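You operate a simulated robot arm through the tools that you are given. There is no shell and no other tool. Be economical: measure what you need, move in short steps, check, and stop when the job is done.

The job below is to be done with a simulated robot arm. You get a single attempt, and the scene is never put back.

## Task
Roll the bubbles out of the green book's label on the corner frame.
Fine: clamp it first and leave it clamped square; use the hand roller and put it back on the rest. Set down upright: hand roller. What is to be rubbed or washed off counts as gone when no trace of it is left.

Only the result counts: the job must be done as asked and must still hold three seconds after the hand-in. Knocking over, shifting, dropping, spilling or breaking anything else fails it.

## Robot
A 7-joint arm with a two-finger parallel gripper, fixed in place. Base frame: the origin is at the foot of the arm, x ahead of it, y to its left, z up; the work surface is at about z = 0. Lengths are in mm, angles in degrees, forces in N, time in s.
With the tool pointing down near the work surface it reaches from about 220 to 580 mm from the base axis. Its first joint turns from -66.0 to 66.0 degrees. Payload 2.5 kg.
The TCP is the grasp point between the finger pads, 23 mm short of the fingertips. In the tool frame z runs along the fingers and y along their closing line. The gripper opens to 94 mm. The fingers are 38 mm wide and 10 mm thick; the gripper's body (54 by 96 mm) begins 39 mm behind the TCP.
Orientation is that of the tool frame in the base frame, as [roll, pitch, yaw] about the fixed x, y, z axes, in that order (R = Rz(yaw) Ry(pitch) Rx(roll)). With the fingers straight down and closing along the base's y, the tool's x points along the base's -x, its y along +y and its z along -z.

## Interface
- The arm moves only by the tool nudge_tool. Its argument "rows" is a list of rows, each a list of 6 numbers: the shift along the base's x, y, z in mm, then the turn, a rotation vector about the base's x, y, z in degrees. In form: [[tx, ty, tz, ax, ay, az], ...]. A call has 1 to 10 rows; each row shifts and turns the commanded pose from where the row before left it. "jaw" is the gripper command, from -1 (fully open) to 1 (shut), values between in proportion, set as the call begins (left out, the last holds). A row lasts 0.2 s, in which the tool goes at most 50 mm and 8.6 degrees; a call with a longer step from one row to the next is refused whole, and so is a gripper value outside its range. A pose out of reach is approached as far as the arm can. The call stops where the force on the tool passes 40 N (or 10 N more than at its start, if that is more) or the arm is blocked; 0.2 s more then pass. The fingers move at their own pace (about 108 mm/s each) and stop on an object; they squeeze with about 21 N. The grip force told is the motor's: it shows also when the fingers shut on nothing. Time passes only in rows, and 0.2 s behind the last, so rows that do not move let the fingers close. The reply holds the time, the measured pose of the TCP, the force on the tool along the base axes, the opening and the grip force, in the units named above and with some noise, with the torque about the TCP (base axes, N m) and any sound that the robot's microphone picked up.
- Cameras (640 x 400 px; columns grow to the right, rows downward): "scene" is fixed at [129.5, -399.4, 540.8]; the picture's right is [0.89, -0.45, 0.00], its down [-0.27, -0.52, -0.81] and it looks along [0.37, 0.72, -0.59] (base axes); focal length 364 px, centre (320, 200). "wrist" rides on the gripper at [86, 16, -74] in the tool frame; the picture's right is [-0.18, 0.98, 0.00], its down [-0.58, -0.11, -0.81] and it looks along [-0.79, -0.15, 0.59] (tool axes); focal length 243 px, centre (320, 200). There is no depth. A picture from a camera that has moved, and an enlarged one, comes with that camera's place and axes in the base frame and with its lens. The place of the scene camera against the robot may be out by one fixed shift of up to 25 mm in any direction.
- capture(camera): a new picture of that camera. It takes no simulated time.
- inspect(camera, box): a new picture of the part [left, top, right, bottom] of that camera's present view, enlarged. It takes no simulated time.
- close_job(): hands the job in; it is judged then, once.

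Go step by step. Nothing tells you positions but the pictures and the camera data: compare them with the known pose of the tool, close in by small moves and look again before you grip or let go. The budget is 120 turns and 84 pictures, counting those below and the enlarged ones. Unless the task says otherwise, let go and move clear before handing in, and close with one line.

The tools are called after "Request:" as a command line: name --pt "numbers of a row" for each row, then --argument value for the rest, lists and objects as JSON in quotes. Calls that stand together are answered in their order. nudge_tool: Moves the arm, as the interface text tells. Its arguments: {"type":"object","properties":{"rows":{"type":"array","items":{"type":"array","items":{"type":"number"}}},"jaw":{"type":"number"}},"required":["rows"]} The other tools are called the same way: capture (camera) takes a picture; inspect (camera, box) takes an enlarged picture of a part of a camera's view; close_job () hands the job in.

At the start:

```text
time: 0.0
tool_pos: [308.4, 32.4, 322.4]
orientation: [179.9, 0.0, -179.9]
wrist_force: [1.0, -1.5, -0.2]
ft_torque: [0.01, 0.01, -0.01]
width: 93.8
grip_force: 0.0
```

scene: 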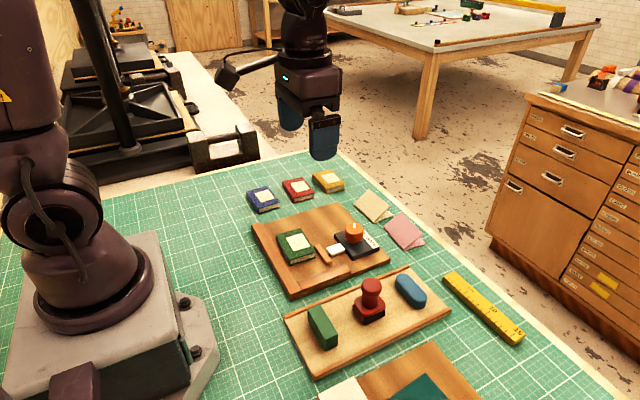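
wrist: 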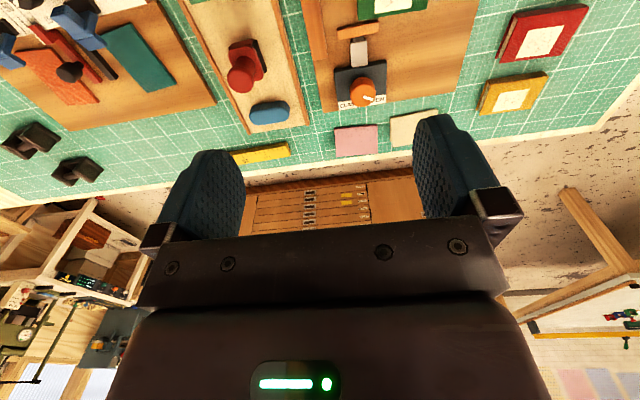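

I see a green book on a wooden board with a clamp device (orange knob), a tray with a stamp and other tools, and further tools to the right. I'll look at these close up first.

Request:
inspect --camera "scene" --box '[240, 190, 400, 300]'

Request:
inspect --camera "scene" --box '[270, 260, 530, 400]'

Request:
inspect --camera "wrist" --box '[0, 0, 320, 200]'

Request:
inspect --camera "wrist" --box '[290, 0, 490, 125]'

```text
3.64 times, centred on (320, 245) of scene
camera zoom: at [129.5, -399.4, 540.8], right [0.89, -0.45, 0.0], down [-0.27, -0.52, -0.81], along [0.37, 0.72, -0.59], focal length 1322 px, centre (320, 36)
```

zoom: 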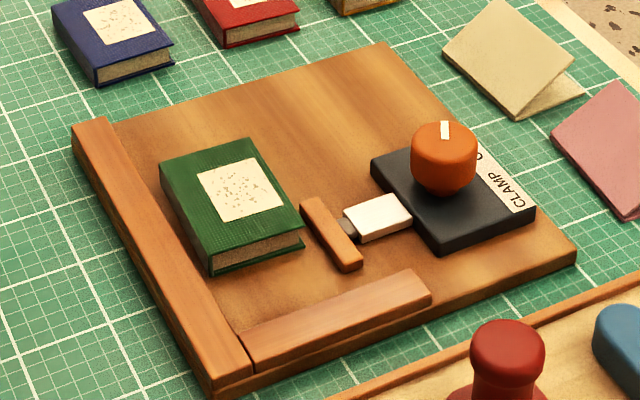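

```text
2.46 times, centred on (400, 330) of scene
camera zoom: at [129.5, -399.4, 540.8], right [0.89, -0.45, 0.0], down [-0.27, -0.52, -0.81], along [0.37, 0.72, -0.59], focal length 895 px, centre (123, -120)
```

zoom: 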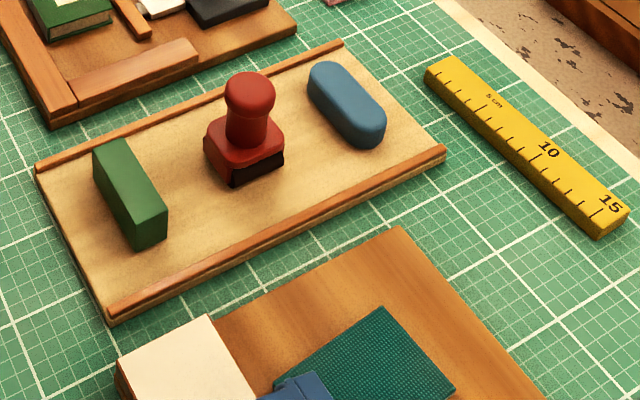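

```text
2.00 times, centred on (160, 100) of wrist
camera zoom: at [221.5, 49.7, 396.9], right [0.18, 0.98, 0.0], down [0.58, -0.11, 0.81], along [0.79, -0.15, -0.59], focal length 485 px, centre (640, 400)
```

zoom: 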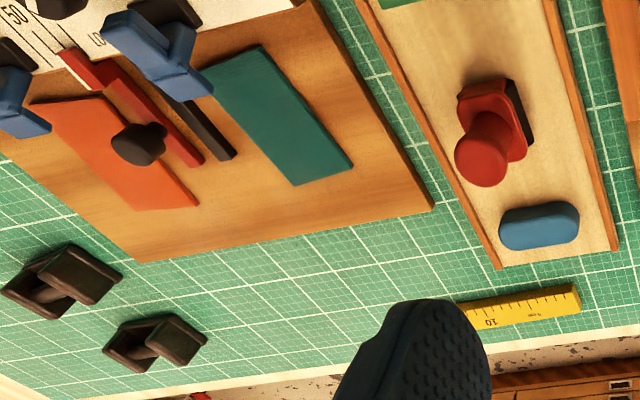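

```text
3.20 times, centred on (390, 62) of wrist
camera zoom: at [221.5, 49.7, 396.9], right [0.18, 0.98, 0.0], down [0.58, -0.11, 0.81], along [0.79, -0.15, -0.59], focal length 776 px, centre (96, 640)
```

zoom: 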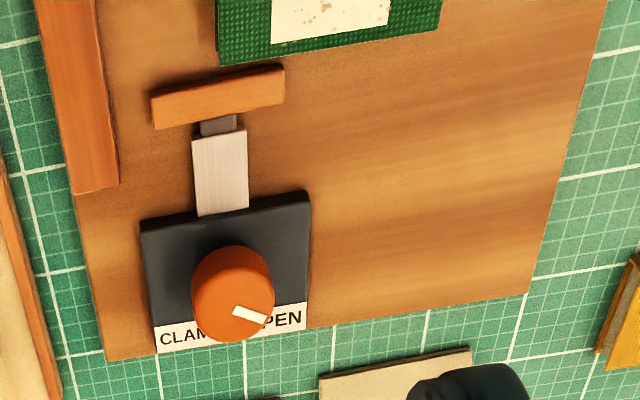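

The book lies loose on a corner frame; the knob (CLAMP/OPEN) drives a jaw. The roller seems to be on the area further right (−y), so I move there to look.

Request:
nudge_tool --pt "-10 -40 10 0 0 0" --pt "-10 -40 10 0 0 0" --pt "-10 -40 10 0 0 0" --pt "-10 -40 10 0 0 0" --pt "-10 -40 0 0 0 0"

Request:
capture --camera "wrist"

Request:
inspect --camera "wrist" --box '[160, 0, 480, 200]'

```text
time: 1.2
tool_pos: [256.7, -165.4, 360.6]
orientation: [-179.9, 0.0, -179.9]
wrist_force: [0.5, -1.0, -0.6]
ft_torque: [-0.03, 0.01, -0.02]
width: 94.1
grip_force: 0.1
```

```text
77 pictures are left
camera wrist: at [169.8, -149.1, 436.2], right [0.18, 0.98, 0.0], down [0.58, -0.11, 0.81], along [0.79, -0.15, -0.59], focal length 243 px, centre (320, 200)
```

wrist: 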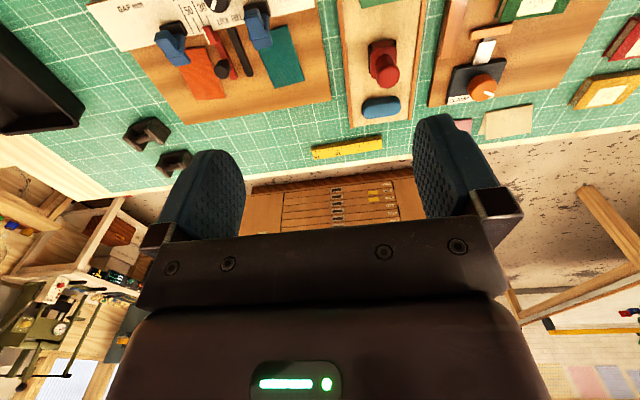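

```text
2.00 times, centred on (320, 100) of wrist
camera zoom: at [169.8, -149.1, 436.2], right [0.18, 0.98, 0.0], down [0.58, -0.11, 0.81], along [0.79, -0.15, -0.59], focal length 485 px, centre (320, 400)
```

zoom: 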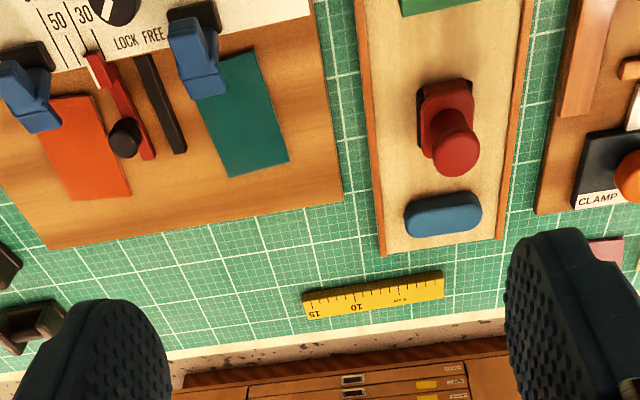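

No roller in view yet; I tilt the wrist to look down nearer the base.

Request:
nudge_tool --pt "0 0 10 0 8 0" --pt "0 0 10 0 8 0" --pt "0 0 10 0 8 0" --pt "0 0 10 0 8 0" --pt "0 0 10 0 8 0"

Request:
capture --camera "wrist"

```text
time: 2.4
tool_pos: [259.4, -166.9, 412.3]
orientation: [180.0, -40.3, -180.0]
wrist_force: [0.5, 0.1, 0.1]
ft_torque: [-0.03, -0.02, -0.03]
width: 93.9
grip_force: 0.1
```

```text
75 pictures are left
camera wrist: at [239.9, -149.8, 525.0], right [0.14, 0.98, -0.12], down [0.96, -0.11, 0.24], along [0.22, -0.15, -0.96], focal length 243 px, centre (320, 200)
```

wrist: 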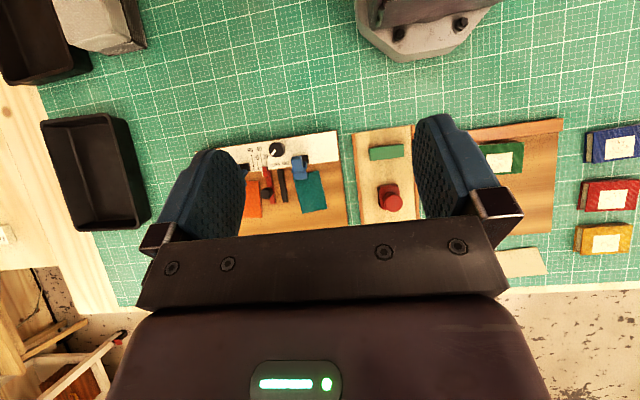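

Nearly top-down now. I look at details for the roller.

Request:
inspect --camera "wrist" --box '[340, 100, 560, 238]'

Request:
inspect --camera "scene" --box '[310, 260, 440, 341]'

Request:
inspect --camera "wrist" --box '[180, 120, 360, 232]'

```text
2.90 times, centred on (450, 169) of wrist
camera zoom: at [239.9, -149.8, 525.0], right [0.14, 0.98, -0.12], down [0.96, -0.11, 0.24], along [0.22, -0.15, -0.96], focal length 703 px, centre (-57, 290)
```

zoom: 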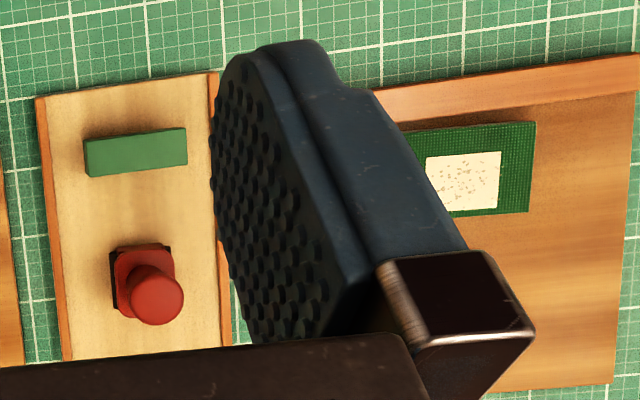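

```text
4.92 times, centred on (375, 300) of scene
camera zoom: at [129.5, -399.4, 540.8], right [0.89, -0.45, 0.0], down [-0.27, -0.52, -0.81], along [0.37, 0.72, -0.59], focal length 1790 px, centre (49, -295)
```

zoom: 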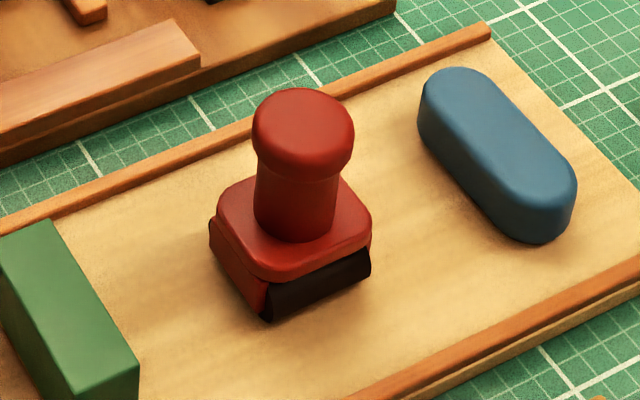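

```text
3.56 times, centred on (270, 176) of wrist
camera zoom: at [239.9, -149.8, 525.0], right [0.14, 0.98, -0.12], down [0.96, -0.11, 0.24], along [0.22, -0.15, -0.96], focal length 863 px, centre (498, 285)
```

zoom: 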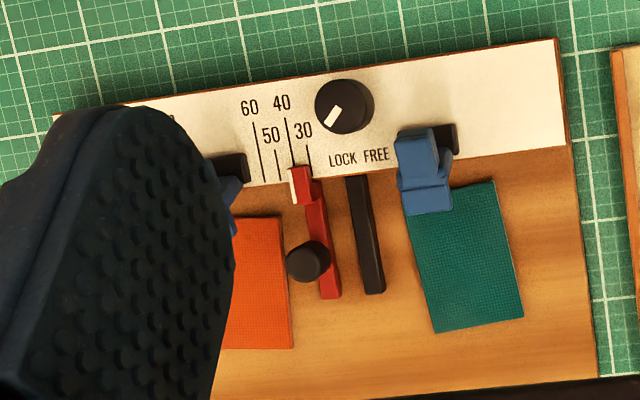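

The red knob-handled tool with the black drum on the railed tray is the hand roller. Now I view the frame from above to measure.

Request:
nudge_tool --pt "15 35 -8 0 0 0" --pt "15 35 -8 0 0 0" --pt "15 35 -8 0 0 0" --pt "15 35 -8 0 0 0" --pt "15 35 -8 0 0 0" --pt "15 35 0 0 0 0"

Request:
capture --camera "wrist"

Request:
inspect --camera "wrist" --box '[180, 40, 440, 202]'

```text
time: 3.8
tool_pos: [347.5, 42.9, 370.1]
orientation: [180.0, -40.0, -179.9]
wrist_force: [0.4, 0.9, -0.9]
ft_torque: [0.0, -0.02, -0.01]
width: 94.1
grip_force: 0.0
```

```text
71 pictures are left
camera wrist: at [327.9, 59.9, 483.3], right [0.14, 0.98, -0.12], down [0.96, -0.11, 0.24], along [0.23, -0.15, -0.96], focal length 243 px, centre (320, 200)
```

wrist: 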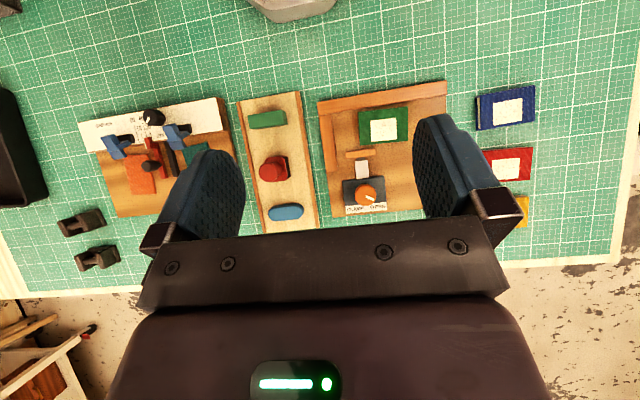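

```text
2.46 times, centred on (310, 121) of wrist
camera zoom: at [327.9, 59.9, 483.3], right [0.14, 0.98, -0.12], down [0.96, -0.11, 0.24], along [0.23, -0.15, -0.96], focal length 597 px, centre (345, 394)
```

zoom: 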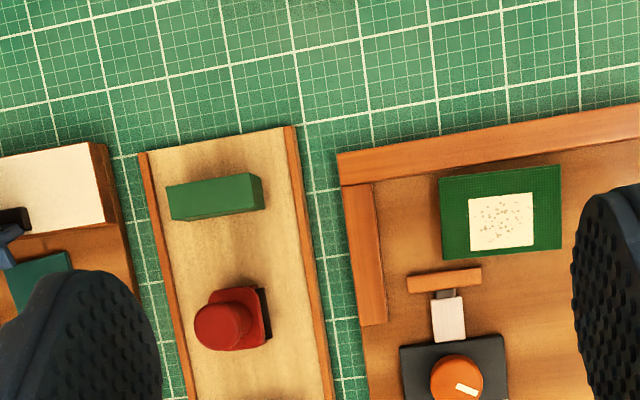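

Measured: the frame is square to the base axes. Its long fence face is at x≈282 and the short one at y≈30. The book covers about x 287–347, y 77–160, turned ~−3°; jaw at x≈356, knob at (429, 76). I'll move beside the book with the fingers closed, to push it to the short fence.

Request:
nudge_tool --pt "-5 30 -30 0 -8 0" --pt "-5 30 -40 0 -8 0" --pt "-5 30 -40 0 -8 0" --pt "-5 30 -40 0 -8 0" --pt "-5 30 -40 0 -8 0" --pt "-4 2 -40 0 0 0" --jaw 1

Request:
capture --camera "wrist"

```text
refused: row 2 steps farther than a row can; nothing moved
```

```text
69 pictures are left
camera wrist: at [327.9, 59.9, 483.3], right [0.14, 0.98, -0.12], down [0.96, -0.11, 0.24], along [0.23, -0.15, -0.96], focal length 243 px, centre (320, 200)
```

wrist: 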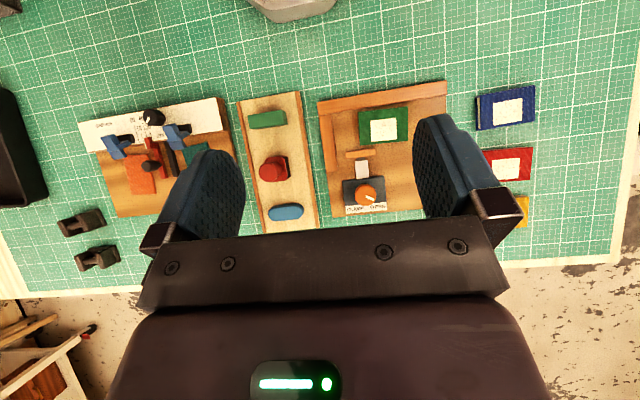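

The step was too long and nothing moved; I split it smaller.

Request:
nudge_tool --pt "-5 25 -35 0 -8 0" --pt "-5 25 -35 0 -8 0" --pt "-5 25 -35 0 -8 0" --pt "-5 25 -35 0 -8 0" --pt "-5 25 -35 0 -8 0" --pt "-4 25 -35 0 0 0" --pt "0 2 -40 0 0 0" --jaw 1

Request:
capture --camera "wrist"

```text
time: 5.4
tool_pos: [320.8, 194.4, 121.9]
orientation: [180.0, 0.2, 180.0]
wrist_force: [-0.2, -0.3, -0.8]
ft_torque: [0.02, 0.0, -0.01]
width: 0.0
grip_force: 21.6
```

```text
68 pictures are left
camera wrist: at [233.1, 212.3, 196.3], right [0.18, 0.98, 0.0], down [0.58, -0.11, 0.81], along [0.79, -0.15, -0.59], focal length 243 px, centre (320, 200)
```

wrist: 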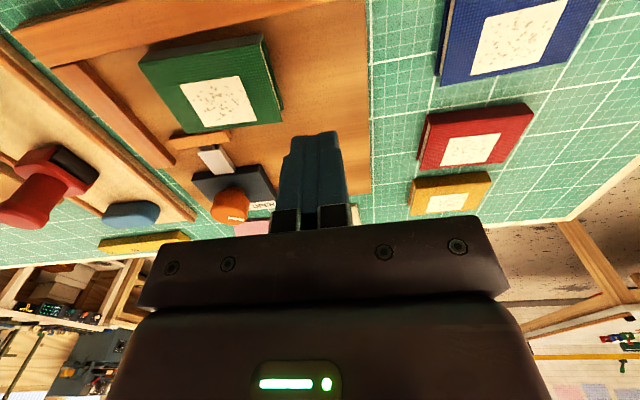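

I zoom this view to triangulate heights.

Request:
inspect --camera "wrist" --box '[0, 0, 380, 237]'

Request:
inspect --camera "wrist" --box '[120, 20, 300, 132]'

```text
1.68 times, centred on (190, 118) of wrist
camera zoom: at [233.1, 212.3, 196.3], right [0.18, 0.98, 0.0], down [0.58, -0.11, 0.81], along [0.79, -0.15, -0.59], focal length 409 px, centre (539, 337)
```

zoom: 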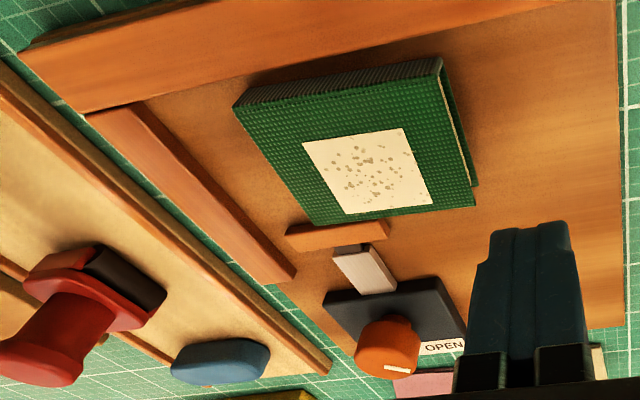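

```text
3.56 times, centred on (210, 76) of wrist
camera zoom: at [233.1, 212.3, 196.3], right [0.18, 0.98, 0.0], down [0.58, -0.11, 0.81], along [0.79, -0.15, -0.59], focal length 863 px, centre (711, 641)
```

zoom: 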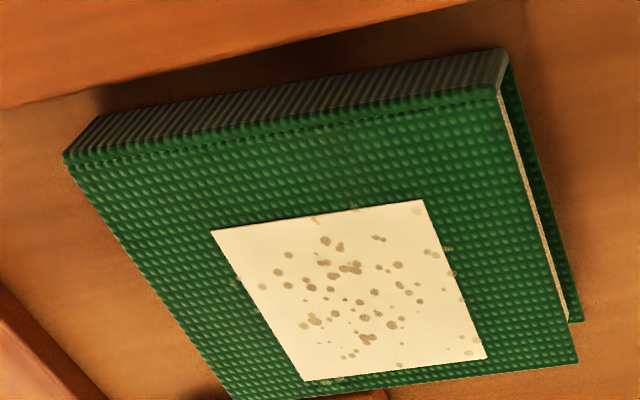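

Book top is at z≈26 and its +y face at y≈161. I descend beside it with the fingertips at z≈16 and then push toward −y in small steps.

Request:
nudge_tool --pt "-1 0 -35 0 0 0" --pt "0 0 -30 0 0 0" --pt "0 0 -10 0 0 0" --pt "0 0 -5 0 0 0" --pt "0 0 -3 0 0 0"

Request:
capture --camera "scene"

Request:
inspect --camera "scene" --box '[230, 150, 420, 270]'

```text
time: 6.6
tool_pos: [318.2, 193.6, 38.9]
orientation: [180.0, 0.0, 180.0]
wrist_force: [-0.1, -0.4, 0.0]
ft_torque: [0.0, 0.02, 0.03]
width: 0.2
grip_force: 21.1
```

```text
65 pictures are left
```

scene: 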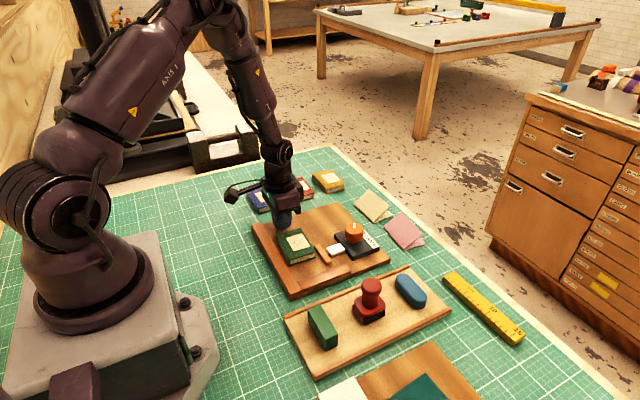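

```text
3.33 times, centred on (325, 210) of scene
camera zoom: at [129.5, -399.4, 540.8], right [0.89, -0.45, 0.0], down [-0.27, -0.52, -0.81], along [0.37, 0.72, -0.59], focal length 1212 px, centre (303, 167)
```

zoom: 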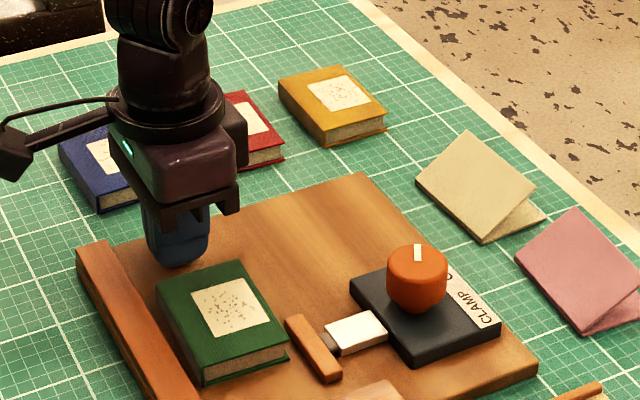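

Request:
nudge_tool --pt "0 -10 0 0 0 0" --pt "0 -10 0 0 0 0" --pt "0 -6 0 0 0 0" --pt "0 -6 0 0 0 0" --pt "0 -6 0 0 0 0" --pt "0 -6 0 0 0 0" --pt "0 -6 0 0 0 0"

Request:
inspect --camera "scene" --box '[230, 180, 420, 300]'

```text
time: 8.2
tool_pos: [318.4, 144.4, 39.6]
orientation: [-180.0, 0.0, 180.0]
wrist_force: [-0.1, 0.1, 0.7]
ft_torque: [0.01, -0.02, -0.04]
width: 0.0
grip_force: 20.8
```

```text
3.33 times, centred on (325, 240) of scene
camera zoom: at [129.5, -399.4, 540.8], right [0.89, -0.45, 0.0], down [-0.27, -0.52, -0.81], along [0.37, 0.72, -0.59], focal length 1212 px, centre (303, 67)
```

zoom: 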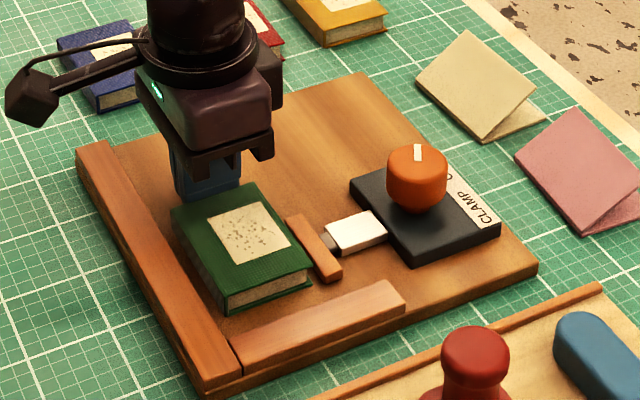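

The book slides well and squares up. I continue until it meets the short fence.

Request:
nudge_tool --pt "0 -5 0 0 0 0" --pt "0 -5 0 0 0 0" --pt "0 -4 0 0 0 0" --pt "0 -2 0 0 0 0" --pt "0 -2 0 0 0 0" --pt "0 -1 0 0 0 0"

Request:
inspect --camera "scene" --box '[250, 200, 390, 290]'

Request:
capture --camera "wrist"

```text
time: 9.6
tool_pos: [319.9, 124.2, 38.1]
orientation: [-180.0, -0.1, 180.0]
wrist_force: [0.9, 0.7, -1.2]
ft_torque: [0.0, -0.03, 0.04]
width: 0.0
grip_force: 21.1
```

```text
4.44 times, centred on (320, 245) of scene
camera zoom: at [129.5, -399.4, 540.8], right [0.89, -0.45, 0.0], down [-0.27, -0.52, -0.81], along [0.37, 0.72, -0.59], focal length 1616 px, centre (320, 0)
```

zoom: 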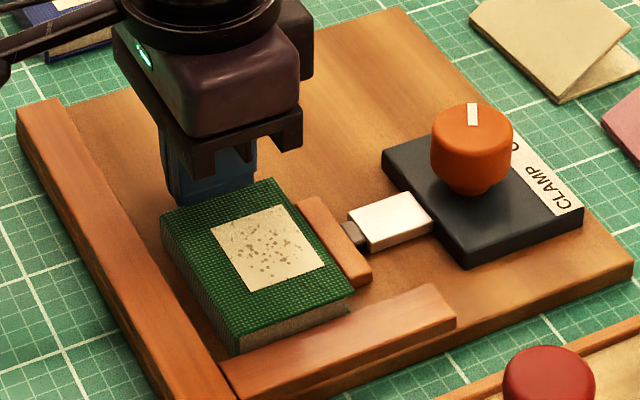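

```text
61 pictures are left
camera wrist: at [232.1, 142.0, 113.6], right [0.18, 0.98, 0.0], down [0.58, -0.11, 0.81], along [0.79, -0.15, -0.59], focal length 243 px, centre (320, 200)
```

wrist: 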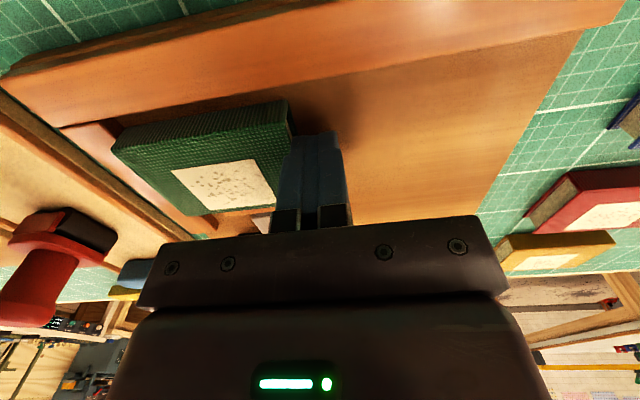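

Request:
nudge_tool --pt "0 -1 0 0 0 0" --pt "0 -1 0 0 0 0" --pt "0 -1 0 0 0 0"

Request:
inspect --camera "wrist" --box '[50, 80, 290, 230]'

```text
time: 10.4
tool_pos: [319.1, 123.4, 38.7]
orientation: [179.9, 0.0, -179.9]
wrist_force: [-0.4, 8.6, 1.8]
ft_torque: [0.12, -0.02, -0.03]
width: 0.0
grip_force: 21.1
```

```text
2.67 times, centred on (170, 155) of wrist
camera zoom: at [231.6, 140.0, 113.4], right [0.18, 0.98, 0.0], down [0.58, -0.11, 0.81], along [0.79, -0.15, -0.59], focal length 647 px, centre (720, 320)
```

zoom: 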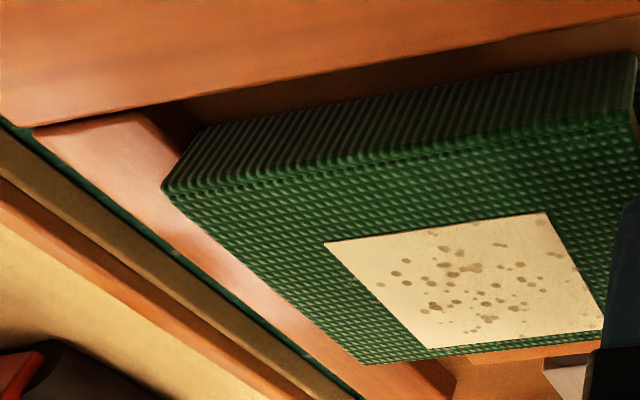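

The book is flush on the short fence (8.6 N). I back off, lift and go over the knob.

Request:
nudge_tool --pt "0 6 0 0 0 0" --pt "0 10 10 0 0 0" --pt "0 0 45 0 0 0" --pt "20 -10 40 0 0 0" --pt "30 -20 10 0 0 0" --pt "30 -20 0 0 0 0" --pt "30 -13 0 0 0 0"

Request:
nudge_tool --pt "0 0 0 0 0 0" --jaw -0.28

Request:
capture --camera "wrist"

Request:
inspect --camera "wrist" --box '[220, 80, 420, 205]'

```text
time: 12.0
tool_pos: [427.9, 72.6, 147.7]
orientation: [180.0, 0.1, -180.0]
wrist_force: [-1.0, -0.5, 0.3]
ft_torque: [0.0, 0.01, 0.01]
width: 0.0
grip_force: 20.7
```

```text
time: 12.4
tool_pos: [427.9, 73.7, 146.2]
orientation: [180.0, 0.1, 180.0]
wrist_force: [0.4, -0.5, 0.2]
ft_torque: [-0.02, 0.0, -0.01]
width: 60.1
grip_force: 0.0
```

```text
59 pictures are left
camera wrist: at [340.3, 90.8, 221.8], right [0.18, 0.98, 0.0], down [0.58, -0.11, 0.81], along [0.79, -0.15, -0.59], focal length 243 px, centre (320, 200)
```

wrist: 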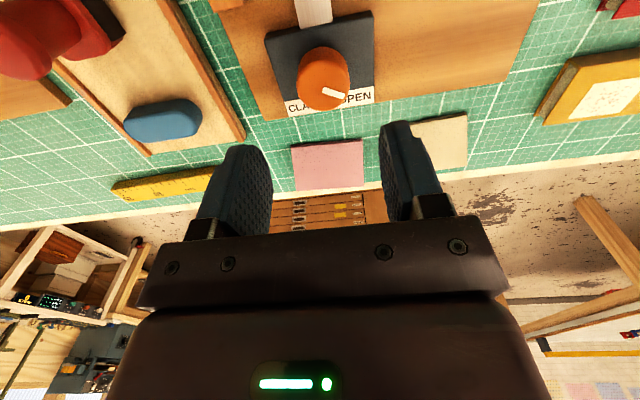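

```text
3.20 times, centred on (320, 142) of wrist
camera zoom: at [340.3, 90.8, 221.8], right [0.18, 0.98, 0.0], down [0.58, -0.11, 0.81], along [0.79, -0.15, -0.59], focal length 776 px, centre (320, 384)
```

zoom: 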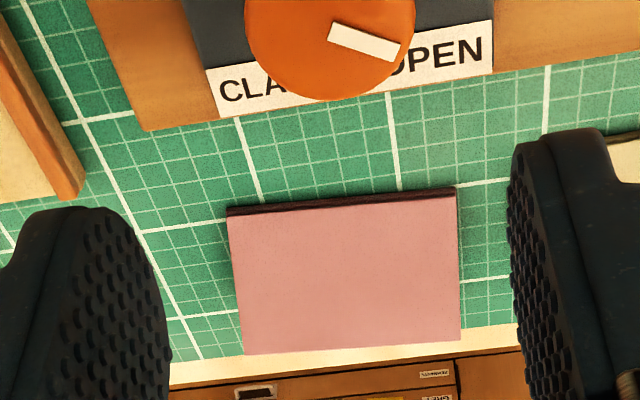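

Knob centre ≈(430, 76), mark at about +61° (OPEN). I pre-turn the hand +60° so there is room to turn to CLAMP.

Request:
nudge_tool --pt "2 2 0 0 0 8.5" --pt "0 0 0 0 0 8.5" --pt "0 0 -10 0 0 8.5" --pt "0 0 -10 0 0 8.5" --pt "0 0 -10 0 0 8.5" --pt "0 0 -10 0 0 8.5" --pt "0 0 -10 0 0 8.5"

Request:
capture --camera "wrist"

```text
time: 14.0
tool_pos: [430.9, 77.4, 93.9]
orientation: [179.9, 0.0, -120.3]
wrist_force: [-0.5, 0.1, 0.2]
ft_torque: [-0.01, -0.01, -0.02]
width: 60.4
grip_force: 0.0
```

```text
57 pictures are left
camera wrist: at [373.3, 11.9, 168.4], right [-0.76, 0.66, 0.0], down [0.39, 0.45, 0.81], along [0.53, 0.61, -0.59], focal length 243 px, centre (320, 200)
```

wrist: 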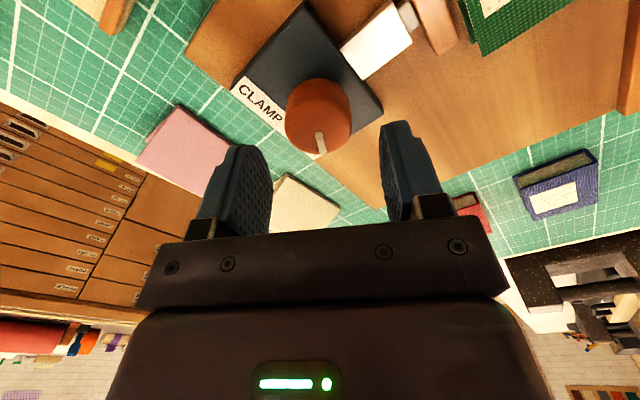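

Request:
nudge_tool --pt "0 0 -15 0 0 0" --pt "0 0 -15 0 0 0" --pt "0 0 -8 0 0 0" --pt "0 0 -4 0 0 0"

Request:
capture --camera "wrist"

Request:
inspect --camera "scene" --box '[290, 190, 410, 270]'

```text
time: 15.0
tool_pos: [431.0, 78.3, 52.1]
orientation: [-180.0, 0.0, -120.5]
wrist_force: [-1.1, 0.3, -0.3]
ft_torque: [0.0, 0.04, 0.02]
width: 60.1
grip_force: 0.0
```

```text
56 pictures are left
camera wrist: at [372.2, 12.7, 126.6], right [-0.75, 0.66, 0.0], down [0.39, 0.45, 0.81], along [0.53, 0.61, -0.59], focal length 243 px, centre (320, 200)
```

wrist: 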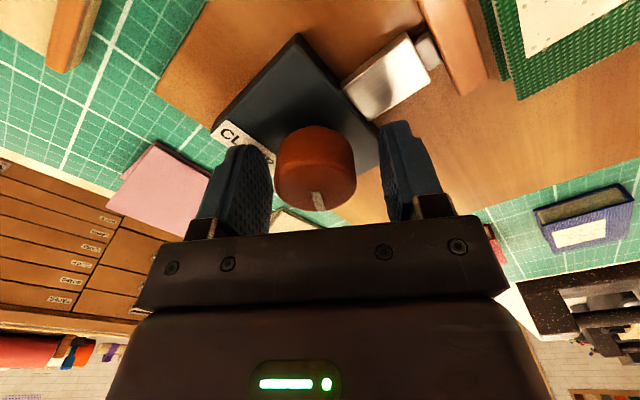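

```text
5.00 times, centred on (350, 230) of scene
camera zoom: at [129.5, -399.4, 540.8], right [0.89, -0.45, 0.0], down [-0.27, -0.52, -0.81], along [0.37, 0.72, -0.59], focal length 1818 px, centre (170, 50)
```

zoom: 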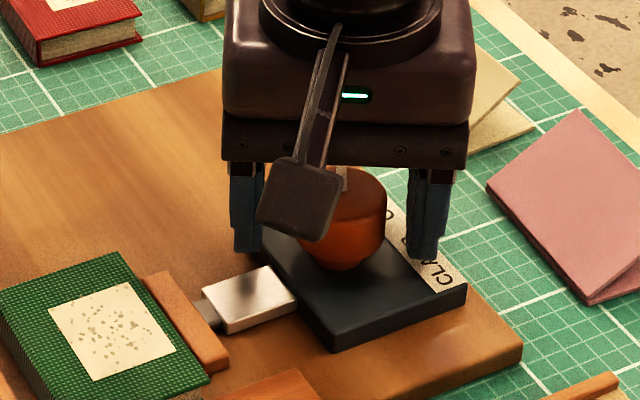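

The knob is centred between the fingers; I grip it.

Request:
nudge_tool --pt "0 0 0 0 0 0" --pt "0 0 0 0 0 0" --jaw 1

Request:
nudge_tool --pt "0 0 0 0 0 -8" --pt "0 0 0 0 0 -8" --pt "0 0 0 0 0 -8" --pt "0 0 0 0 0 -8"

Request:
inspect --camera "scene" --box '[270, 200, 400, 281]'

```text
time: 15.6
tool_pos: [431.4, 76.6, 52.5]
orientation: [-179.7, 0.2, -120.6]
wrist_force: [17.7, -3.5, -12.5]
ft_torque: [-0.12, 0.02, 0.05]
width: 37.6
grip_force: 45.1
```

```text
time: 16.1
tool_pos: [433.0, 76.5, 51.8]
orientation: [-179.7, 0.3, -130.2]
wrist_force: [3.7, 1.2, -3.1]
ft_torque: [-0.23, 0.29, -0.02]
width: 37.7
grip_force: 45.3
stopped in row 2: the force on the tool passed its limit at 41 N (the readings are from after the stop); the commanded pose is now the measured one
```

```text
4.92 times, centred on (335, 240) of scene
camera zoom: at [129.5, -399.4, 540.8], right [0.89, -0.45, 0.0], down [-0.27, -0.52, -0.81], along [0.37, 0.72, -0.59], focal length 1790 px, centre (246, 1)
```

zoom: 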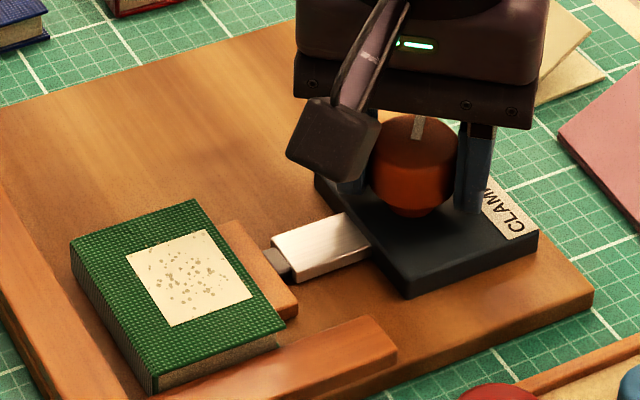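

The grip centred itself at about (433, 76.5) and the jaw has begun moving. I continue turning in smaller steps.

Request:
nudge_tool --pt "0 0 0 0 0 -4" --pt "0 0 0 0 0 -4" --pt "0 0 0 0 0 -4" --pt "0 0 0 0 0 -4"

Request:
inspect --camera "scene" --box '[270, 200, 400, 281]'

```text
time: 17.1
tool_pos: [432.6, 76.3, 52.6]
orientation: [-179.6, 0.3, -146.2]
wrist_force: [15.3, 0.4, -32.4]
ft_torque: [0.51, -0.72, 0.05]
width: 37.4
grip_force: 45.1
```

```text
4.92 times, centred on (335, 240) of scene
camera zoom: at [129.6, -399.4, 540.8], right [0.89, -0.45, 0.0], down [-0.27, -0.52, -0.81], along [0.37, 0.72, -0.59], focal length 1790 px, centre (246, 1)
```

zoom: 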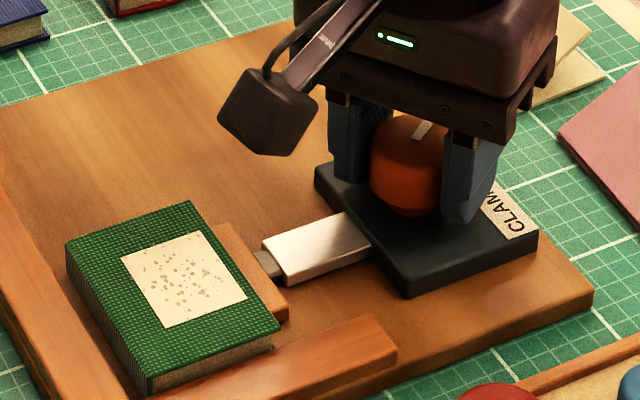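

Turning works; the jaw pushes the book along. I ease the commanded position along the force and keep turning.

Request:
nudge_tool --pt "0.8 0 -1.5 0 0 0" --pt "0 0 0 0 0 -4" --pt "0 0 0 0 0 -4" --pt "0 0 0 0 0 -4" --pt "0 0 0 0 0 -4"

```text
time: 18.3
tool_pos: [432.6, 75.7, 53.2]
orientation: [-179.6, 0.3, -162.3]
wrist_force: [-8.5, -7.9, 28.0]
ft_torque: [-0.38, 1.11, 0.01]
width: 37.3
grip_force: 45.0
```

Request:
nudge_tool --pt "-0.3 -0.2 0.7 0 0 0" --pt "0 0 0 0 0 -4" --pt "0 0 0 0 0 -4" --pt "0 0 0 0 0 -4"

Request:
inspect --camera "scene" --box '[270, 200, 400, 281]'

```text
time: 19.3
tool_pos: [433.2, 74.6, 51.9]
orientation: [-179.7, 0.6, -174.3]
wrist_force: [1.5, -10.2, 21.9]
ft_torque: [-0.2, 0.92, 0.09]
width: 37.6
grip_force: 44.9
```

```text
4.92 times, centred on (335, 240) of scene
camera zoom: at [129.4, -399.4, 540.8], right [0.89, -0.45, 0.0], down [-0.26, -0.52, -0.81], along [0.37, 0.72, -0.59], focal length 1790 px, centre (246, 1)
```

zoom: 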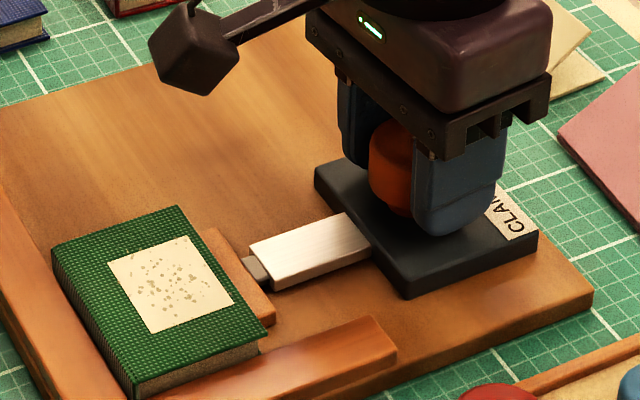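

The book nears the long fence; I keep turning.

Request:
nudge_tool --pt "0 -0.3 0.4 0 0 0" --pt "0 0 0 0 0 -4" --pt "0 0 0 0 0 -4" --pt "0 0 0 0 0 -4"

Request:
nudge_tool --pt "0 0 0 0 0 -4" --pt "0 0 0 0 0 -4"

Request:
inspect --camera "scene" --box '[250, 200, 390, 287]'

```text
time: 20.3
tool_pos: [433.0, 73.3, 51.7]
orientation: [-179.7, 0.4, 173.8]
wrist_force: [3.2, -10.9, 9.6]
ft_torque: [-0.17, -1.28, 0.0]
width: 37.6
grip_force: 44.6
```

```text
time: 20.9
tool_pos: [432.3, 75.0, 51.6]
orientation: [-179.6, 0.2, 165.8]
wrist_force: [-0.9, -15.5, 16.5]
ft_torque: [-0.18, -0.4, 0.04]
width: 37.2
grip_force: 45.5
```

```text
4.57 times, centred on (320, 244) of scene
camera zoom: at [129.4, -399.4, 540.8], right [0.89, -0.45, 0.0], down [-0.27, -0.52, -0.81], along [0.37, 0.72, -0.59], focal length 1662 px, centre (320, 1)
```

zoom: 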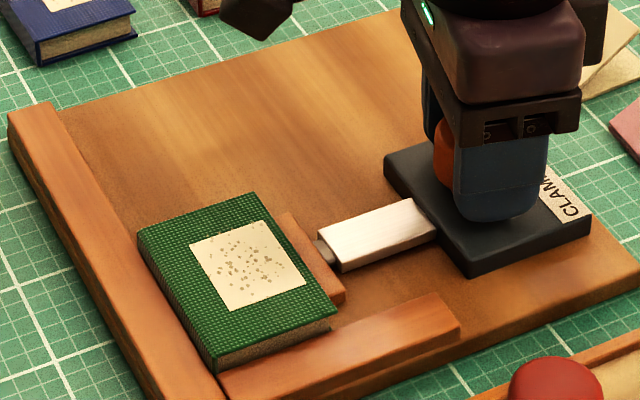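

Request:
nudge_tool --pt "0 -0.4 0.3 0 0 0" --pt "0 0 0 0 0 -4" --pt "0 0 0 0 0 -4" --pt "0 0 0 0 0 -4"

Request:
nudge_tool --pt "0 0 0 0 0 -4" --pt "0 0 0 0 0 -4" --pt "0 0 0 0 0 -4"

Request:
inspect --camera "scene" --box '[250, 200, 390, 287]'

```text
time: 21.9
tool_pos: [432.4, 74.8, 52.9]
orientation: [-179.6, 0.4, 153.7]
wrist_force: [8.4, -19.4, -9.6]
ft_torque: [-0.02, -0.71, 0.07]
width: 37.6
grip_force: 44.3
```

```text
time: 22.7
tool_pos: [432.1, 73.8, 52.7]
orientation: [-179.5, 0.4, 141.7]
wrist_force: [8.1, -20.9, -14.0]
ft_torque: [0.23, -0.16, 0.03]
width: 37.5
grip_force: 44.5
```

```text
4.57 times, centred on (320, 244) of scene
camera zoom: at [129.5, -399.4, 540.8], right [0.89, -0.45, 0.0], down [-0.27, -0.52, -0.81], along [0.37, 0.72, -0.59], focal length 1662 px, centre (320, 1)
```

zoom: 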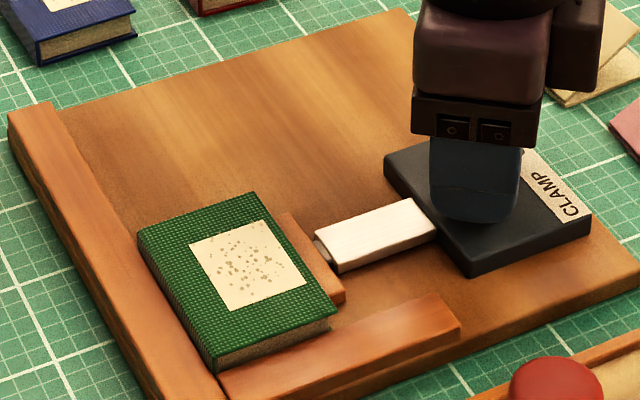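

The book has stopped against the long fence and the jaw's spring is loading. I turn the remaining ~20°.

Request:
nudge_tool --pt "0.2 -0.5 -0.3 0 0 0" --pt "0 0 0 0 0 -4" --pt "0 0 0 0 0 -4" --pt "0 0 0 0 0 -4"

Request:
nudge_tool --pt "0 0 0 0 0 -4" --pt "0 0 0 0 0 -4" --pt "0 0 0 0 0 -2"

Request:
inspect --camera "scene" --box '[250, 200, 390, 287]'

```text
time: 23.7
tool_pos: [432.1, 74.2, 52.6]
orientation: [-179.5, 0.4, 129.6]
wrist_force: [-1.8, -22.5, -6.0]
ft_torque: [0.15, 0.04, 0.01]
width: 37.6
grip_force: 45.0
```

```text
time: 24.5
tool_pos: [431.5, 73.1, 52.5]
orientation: [-179.5, 0.3, 119.6]
wrist_force: [-12.8, -27.7, 5.9]
ft_torque: [0.42, 0.28, 0.04]
width: 37.6
grip_force: 45.0
```

```text
4.57 times, centred on (320, 244) of scene
camera zoom: at [129.4, -399.4, 540.8], right [0.89, -0.45, 0.0], down [-0.27, -0.52, -0.81], along [0.37, 0.72, -0.59], focal length 1662 px, centre (320, 1)
```

zoom: 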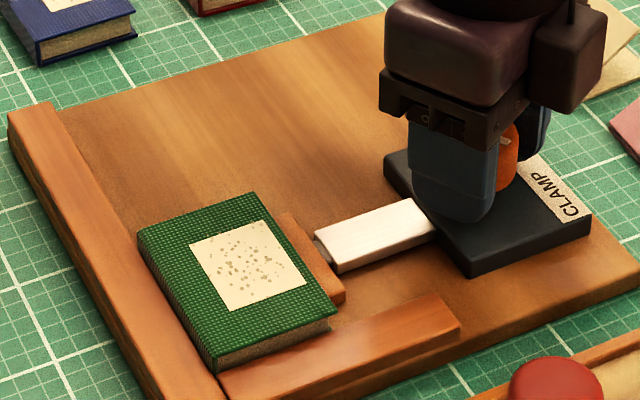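

Turned 120° in all and nothing moves further, so I ease the side load, release and lift to check the mark.

Request:
nudge_tool --pt "-0.3 -0.7 0 0 0 0"

Request:
nudge_tool --pt "0 0 0 0 0 0" --pt "0 0 0 0 0 0" --jaw -0.28

Request:
nudge_tool --pt "0 0 15 0 0 0" --pt "0 0 30 0 0 0" --pt "0 0 40 0 0 8" --pt "0 0 40 0 0 8" --pt "0 0 0 0 0 8" --pt "0 0 0 0 0 8" --pt "0 0 0 0 0 8" --pt "0 0 0 0 0 8" --pt "0 0 0 0 0 8" --pt "0 0 0 0 0 4"

Request:
inspect --camera "scene" --box '[250, 200, 390, 287]'

Request:
inspect --camera "wrist" --box '[160, 0, 480, 200]'

```text
time: 24.9
tool_pos: [432.1, 73.2, 52.3]
orientation: [-179.6, 0.4, 119.8]
wrist_force: [-9.5, -22.8, 4.1]
ft_torque: [-0.16, 0.63, 0.01]
width: 37.4
grip_force: 45.1
```

```text
time: 25.5
tool_pos: [433.4, 76.0, 53.0]
orientation: [-179.8, 0.2, 120.0]
wrist_force: [-0.3, -0.1, 0.2]
ft_torque: [-0.03, -0.03, 0.02]
width: 59.9
grip_force: 0.0
```

```text
time: 27.7
tool_pos: [432.2, 73.9, 176.8]
orientation: [-179.7, 0.2, -179.9]
wrist_force: [0.8, 0.6, -0.7]
ft_torque: [-0.01, 0.01, 0.02]
width: 60.4
grip_force: 0.0
```

```text
4.57 times, centred on (320, 244) of scene
camera zoom: at [129.5, -399.4, 540.8], right [0.89, -0.45, 0.0], down [-0.27, -0.52, -0.81], along [0.37, 0.72, -0.59], focal length 1662 px, centre (320, 1)
```

zoom: 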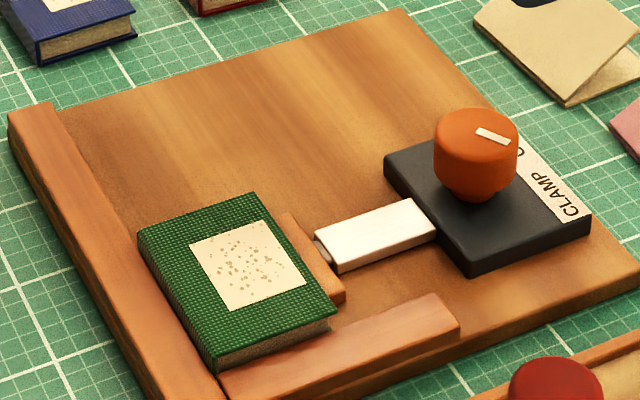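

```text
2.00 times, centred on (320, 100) of wrist
camera zoom: at [345.0, 92.5, 250.9], right [0.18, 0.98, 0.0], down [0.58, -0.1, 0.81], along [0.8, -0.15, -0.59], focal length 485 px, centre (320, 400)
```

zoom: 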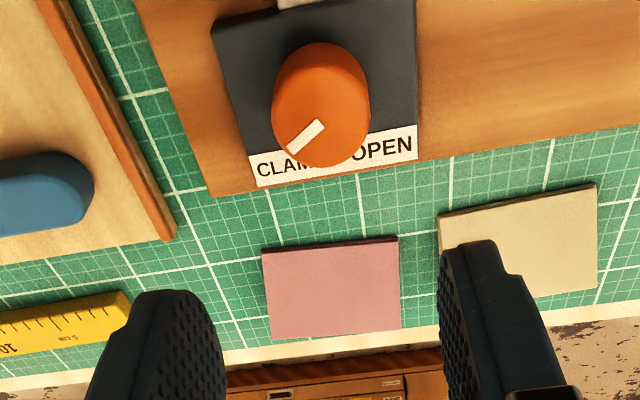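

The mark now points to CLAMP (−62°), symmetric with OPEN. Next I view the book and roller from above.

Request:
nudge_tool --pt "-10 -15 30 0 8 0" --pt "-10 -15 30 0 8 0" --pt "-10 -15 30 0 8 0" --pt "-10 -15 30 0 8 0" --pt "-10 -20 30 0 8 0"

Request:
inspect --camera "wrist" --box '[200, 30, 460, 192]'

```text
time: 28.9
tool_pos: [383.6, -8.5, 327.4]
orientation: [-179.6, -39.8, 179.9]
wrist_force: [-0.6, 0.8, -0.3]
ft_torque: [-0.02, -0.02, 0.0]
width: 60.1
grip_force: 0.1
```

```text
2.46 times, centred on (330, 111) of wrist
camera zoom: at [363.2, 10.0, 440.2], right [0.14, 0.98, -0.12], down [0.96, -0.11, 0.25], along [0.23, -0.15, -0.96], focal length 597 px, centre (295, 419)
```

zoom: 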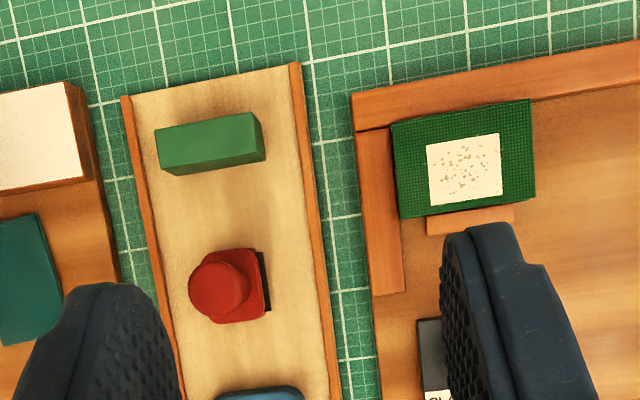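

The book sits snug in the corner: label x≈295–331, y≈54–98. The roller is near (366, −81), its drum axis along x, so it rolls along y. I move above it.

Request:
nudge_tool --pt "-4 -14 -33 0 -8 0" --pt "-4 -14 -33 0 -8 0" --pt "-4 -14 -33 0 -8 0" --pt "-4 -15 -33 0 -8 0" --pt "-2 -15 -35 0 -8 0"

Request:
capture --camera "wrist"

Request:
inspect --camera "wrist" --box '[220, 0, 440, 138]'

```text
time: 30.1
tool_pos: [361.5, -77.7, 160.6]
orientation: [-179.6, 0.4, -180.0]
wrist_force: [0.1, -0.7, 0.6]
ft_torque: [0.0, 0.0, 0.01]
width: 60.1
grip_force: 0.0
```

```text
45 pictures are left
camera wrist: at [275.8, -59.6, 234.8], right [0.18, 0.98, 0.0], down [0.58, -0.1, 0.81], along [0.8, -0.15, -0.59], focal length 243 px, centre (320, 200)
```

wrist: 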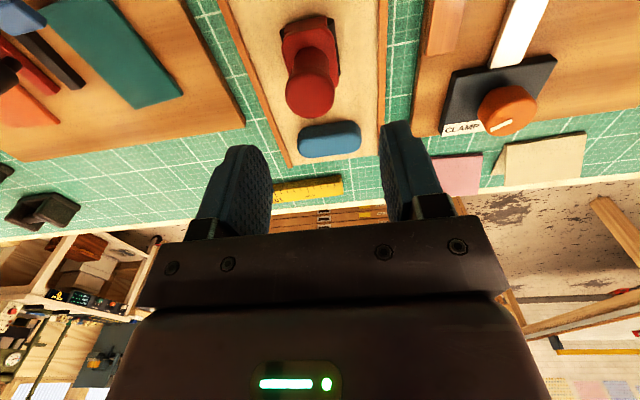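

```text
2.90 times, centred on (330, 69) of wrist
camera zoom: at [275.8, -59.6, 234.8], right [0.18, 0.98, 0.0], down [0.58, -0.1, 0.81], along [0.8, -0.15, -0.59], focal length 703 px, centre (291, 580)
```

zoom: 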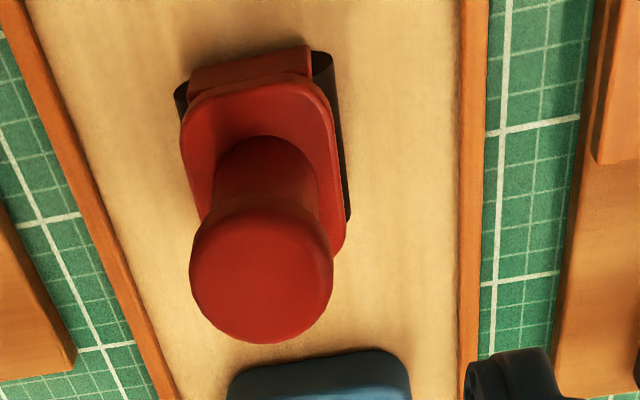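

The handle top is at about (364, −83), z≈78. I centre over it and descend part way.

Request:
nudge_tool --pt "2 -5 -20 0 0 0" --pt "0 0 -30 0 0 0" --pt "0 0 -20 0 0 0" --pt "0 0 -5 0 0 0"

Request:
capture --camera "wrist"

Request:
inspect --camera "scene" --box '[300, 230, 440, 317]'

```text
time: 31.1
tool_pos: [365.8, -82.4, 86.1]
orientation: [-179.7, 0.4, 179.9]
wrist_force: [0.1, -0.4, 0.1]
ft_torque: [-0.01, -0.02, -0.02]
width: 60.1
grip_force: 0.1
```

```text
43 pictures are left
camera wrist: at [278.7, -64.9, 159.7], right [0.19, 0.98, 0.0], down [0.58, -0.11, 0.81], along [0.8, -0.15, -0.59], focal length 243 px, centre (320, 200)
```

wrist: 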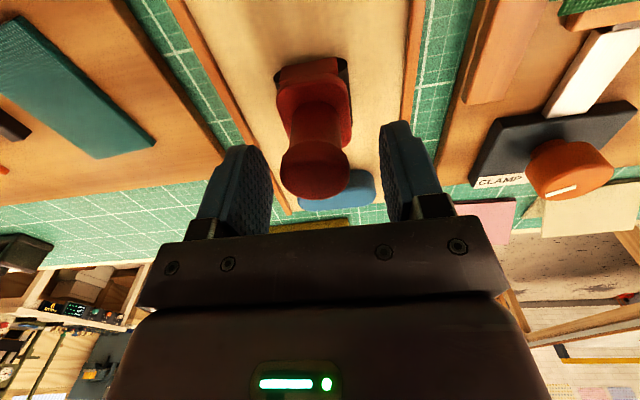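

```text
4.57 times, centred on (370, 274) of scene
camera zoom: at [129.5, -399.4, 540.8], right [0.89, -0.45, 0.0], down [-0.27, -0.52, -0.81], along [0.37, 0.72, -0.59], focal length 1662 px, centre (91, -136)
```

zoom: 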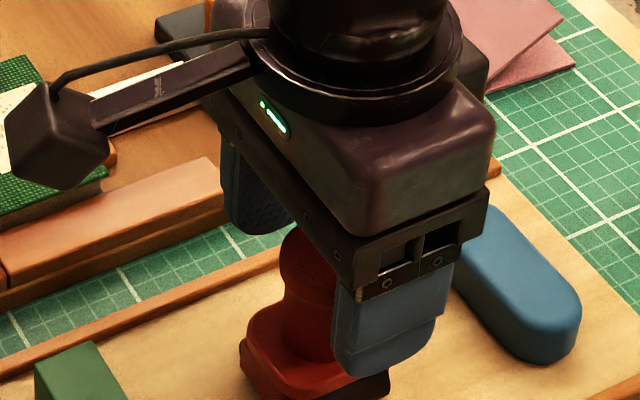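

Request:
nudge_tool --pt "0 -1.5 -10 0 0 0" --pt "0 0 -8 0 0 0" --pt "0 0 -4 0 0 0"

Request:
inspect --camera "wrist" --box '[180, 40, 460, 215]'

```text
time: 31.9
tool_pos: [366.8, -84.8, 62.9]
orientation: [-179.7, 0.3, 179.9]
wrist_force: [0.3, 0.2, 0.1]
ft_torque: [-0.01, 0.04, -0.03]
width: 59.9
grip_force: 0.1
```

```text
2.29 times, centred on (320, 128) of wrist
camera zoom: at [279.3, -66.9, 136.6], right [0.19, 0.98, 0.0], down [0.58, -0.11, 0.81], along [0.8, -0.15, -0.59], focal length 555 px, centre (320, 366)
```

zoom: 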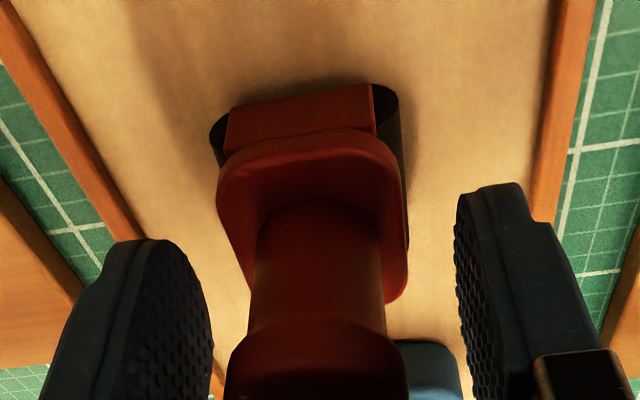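

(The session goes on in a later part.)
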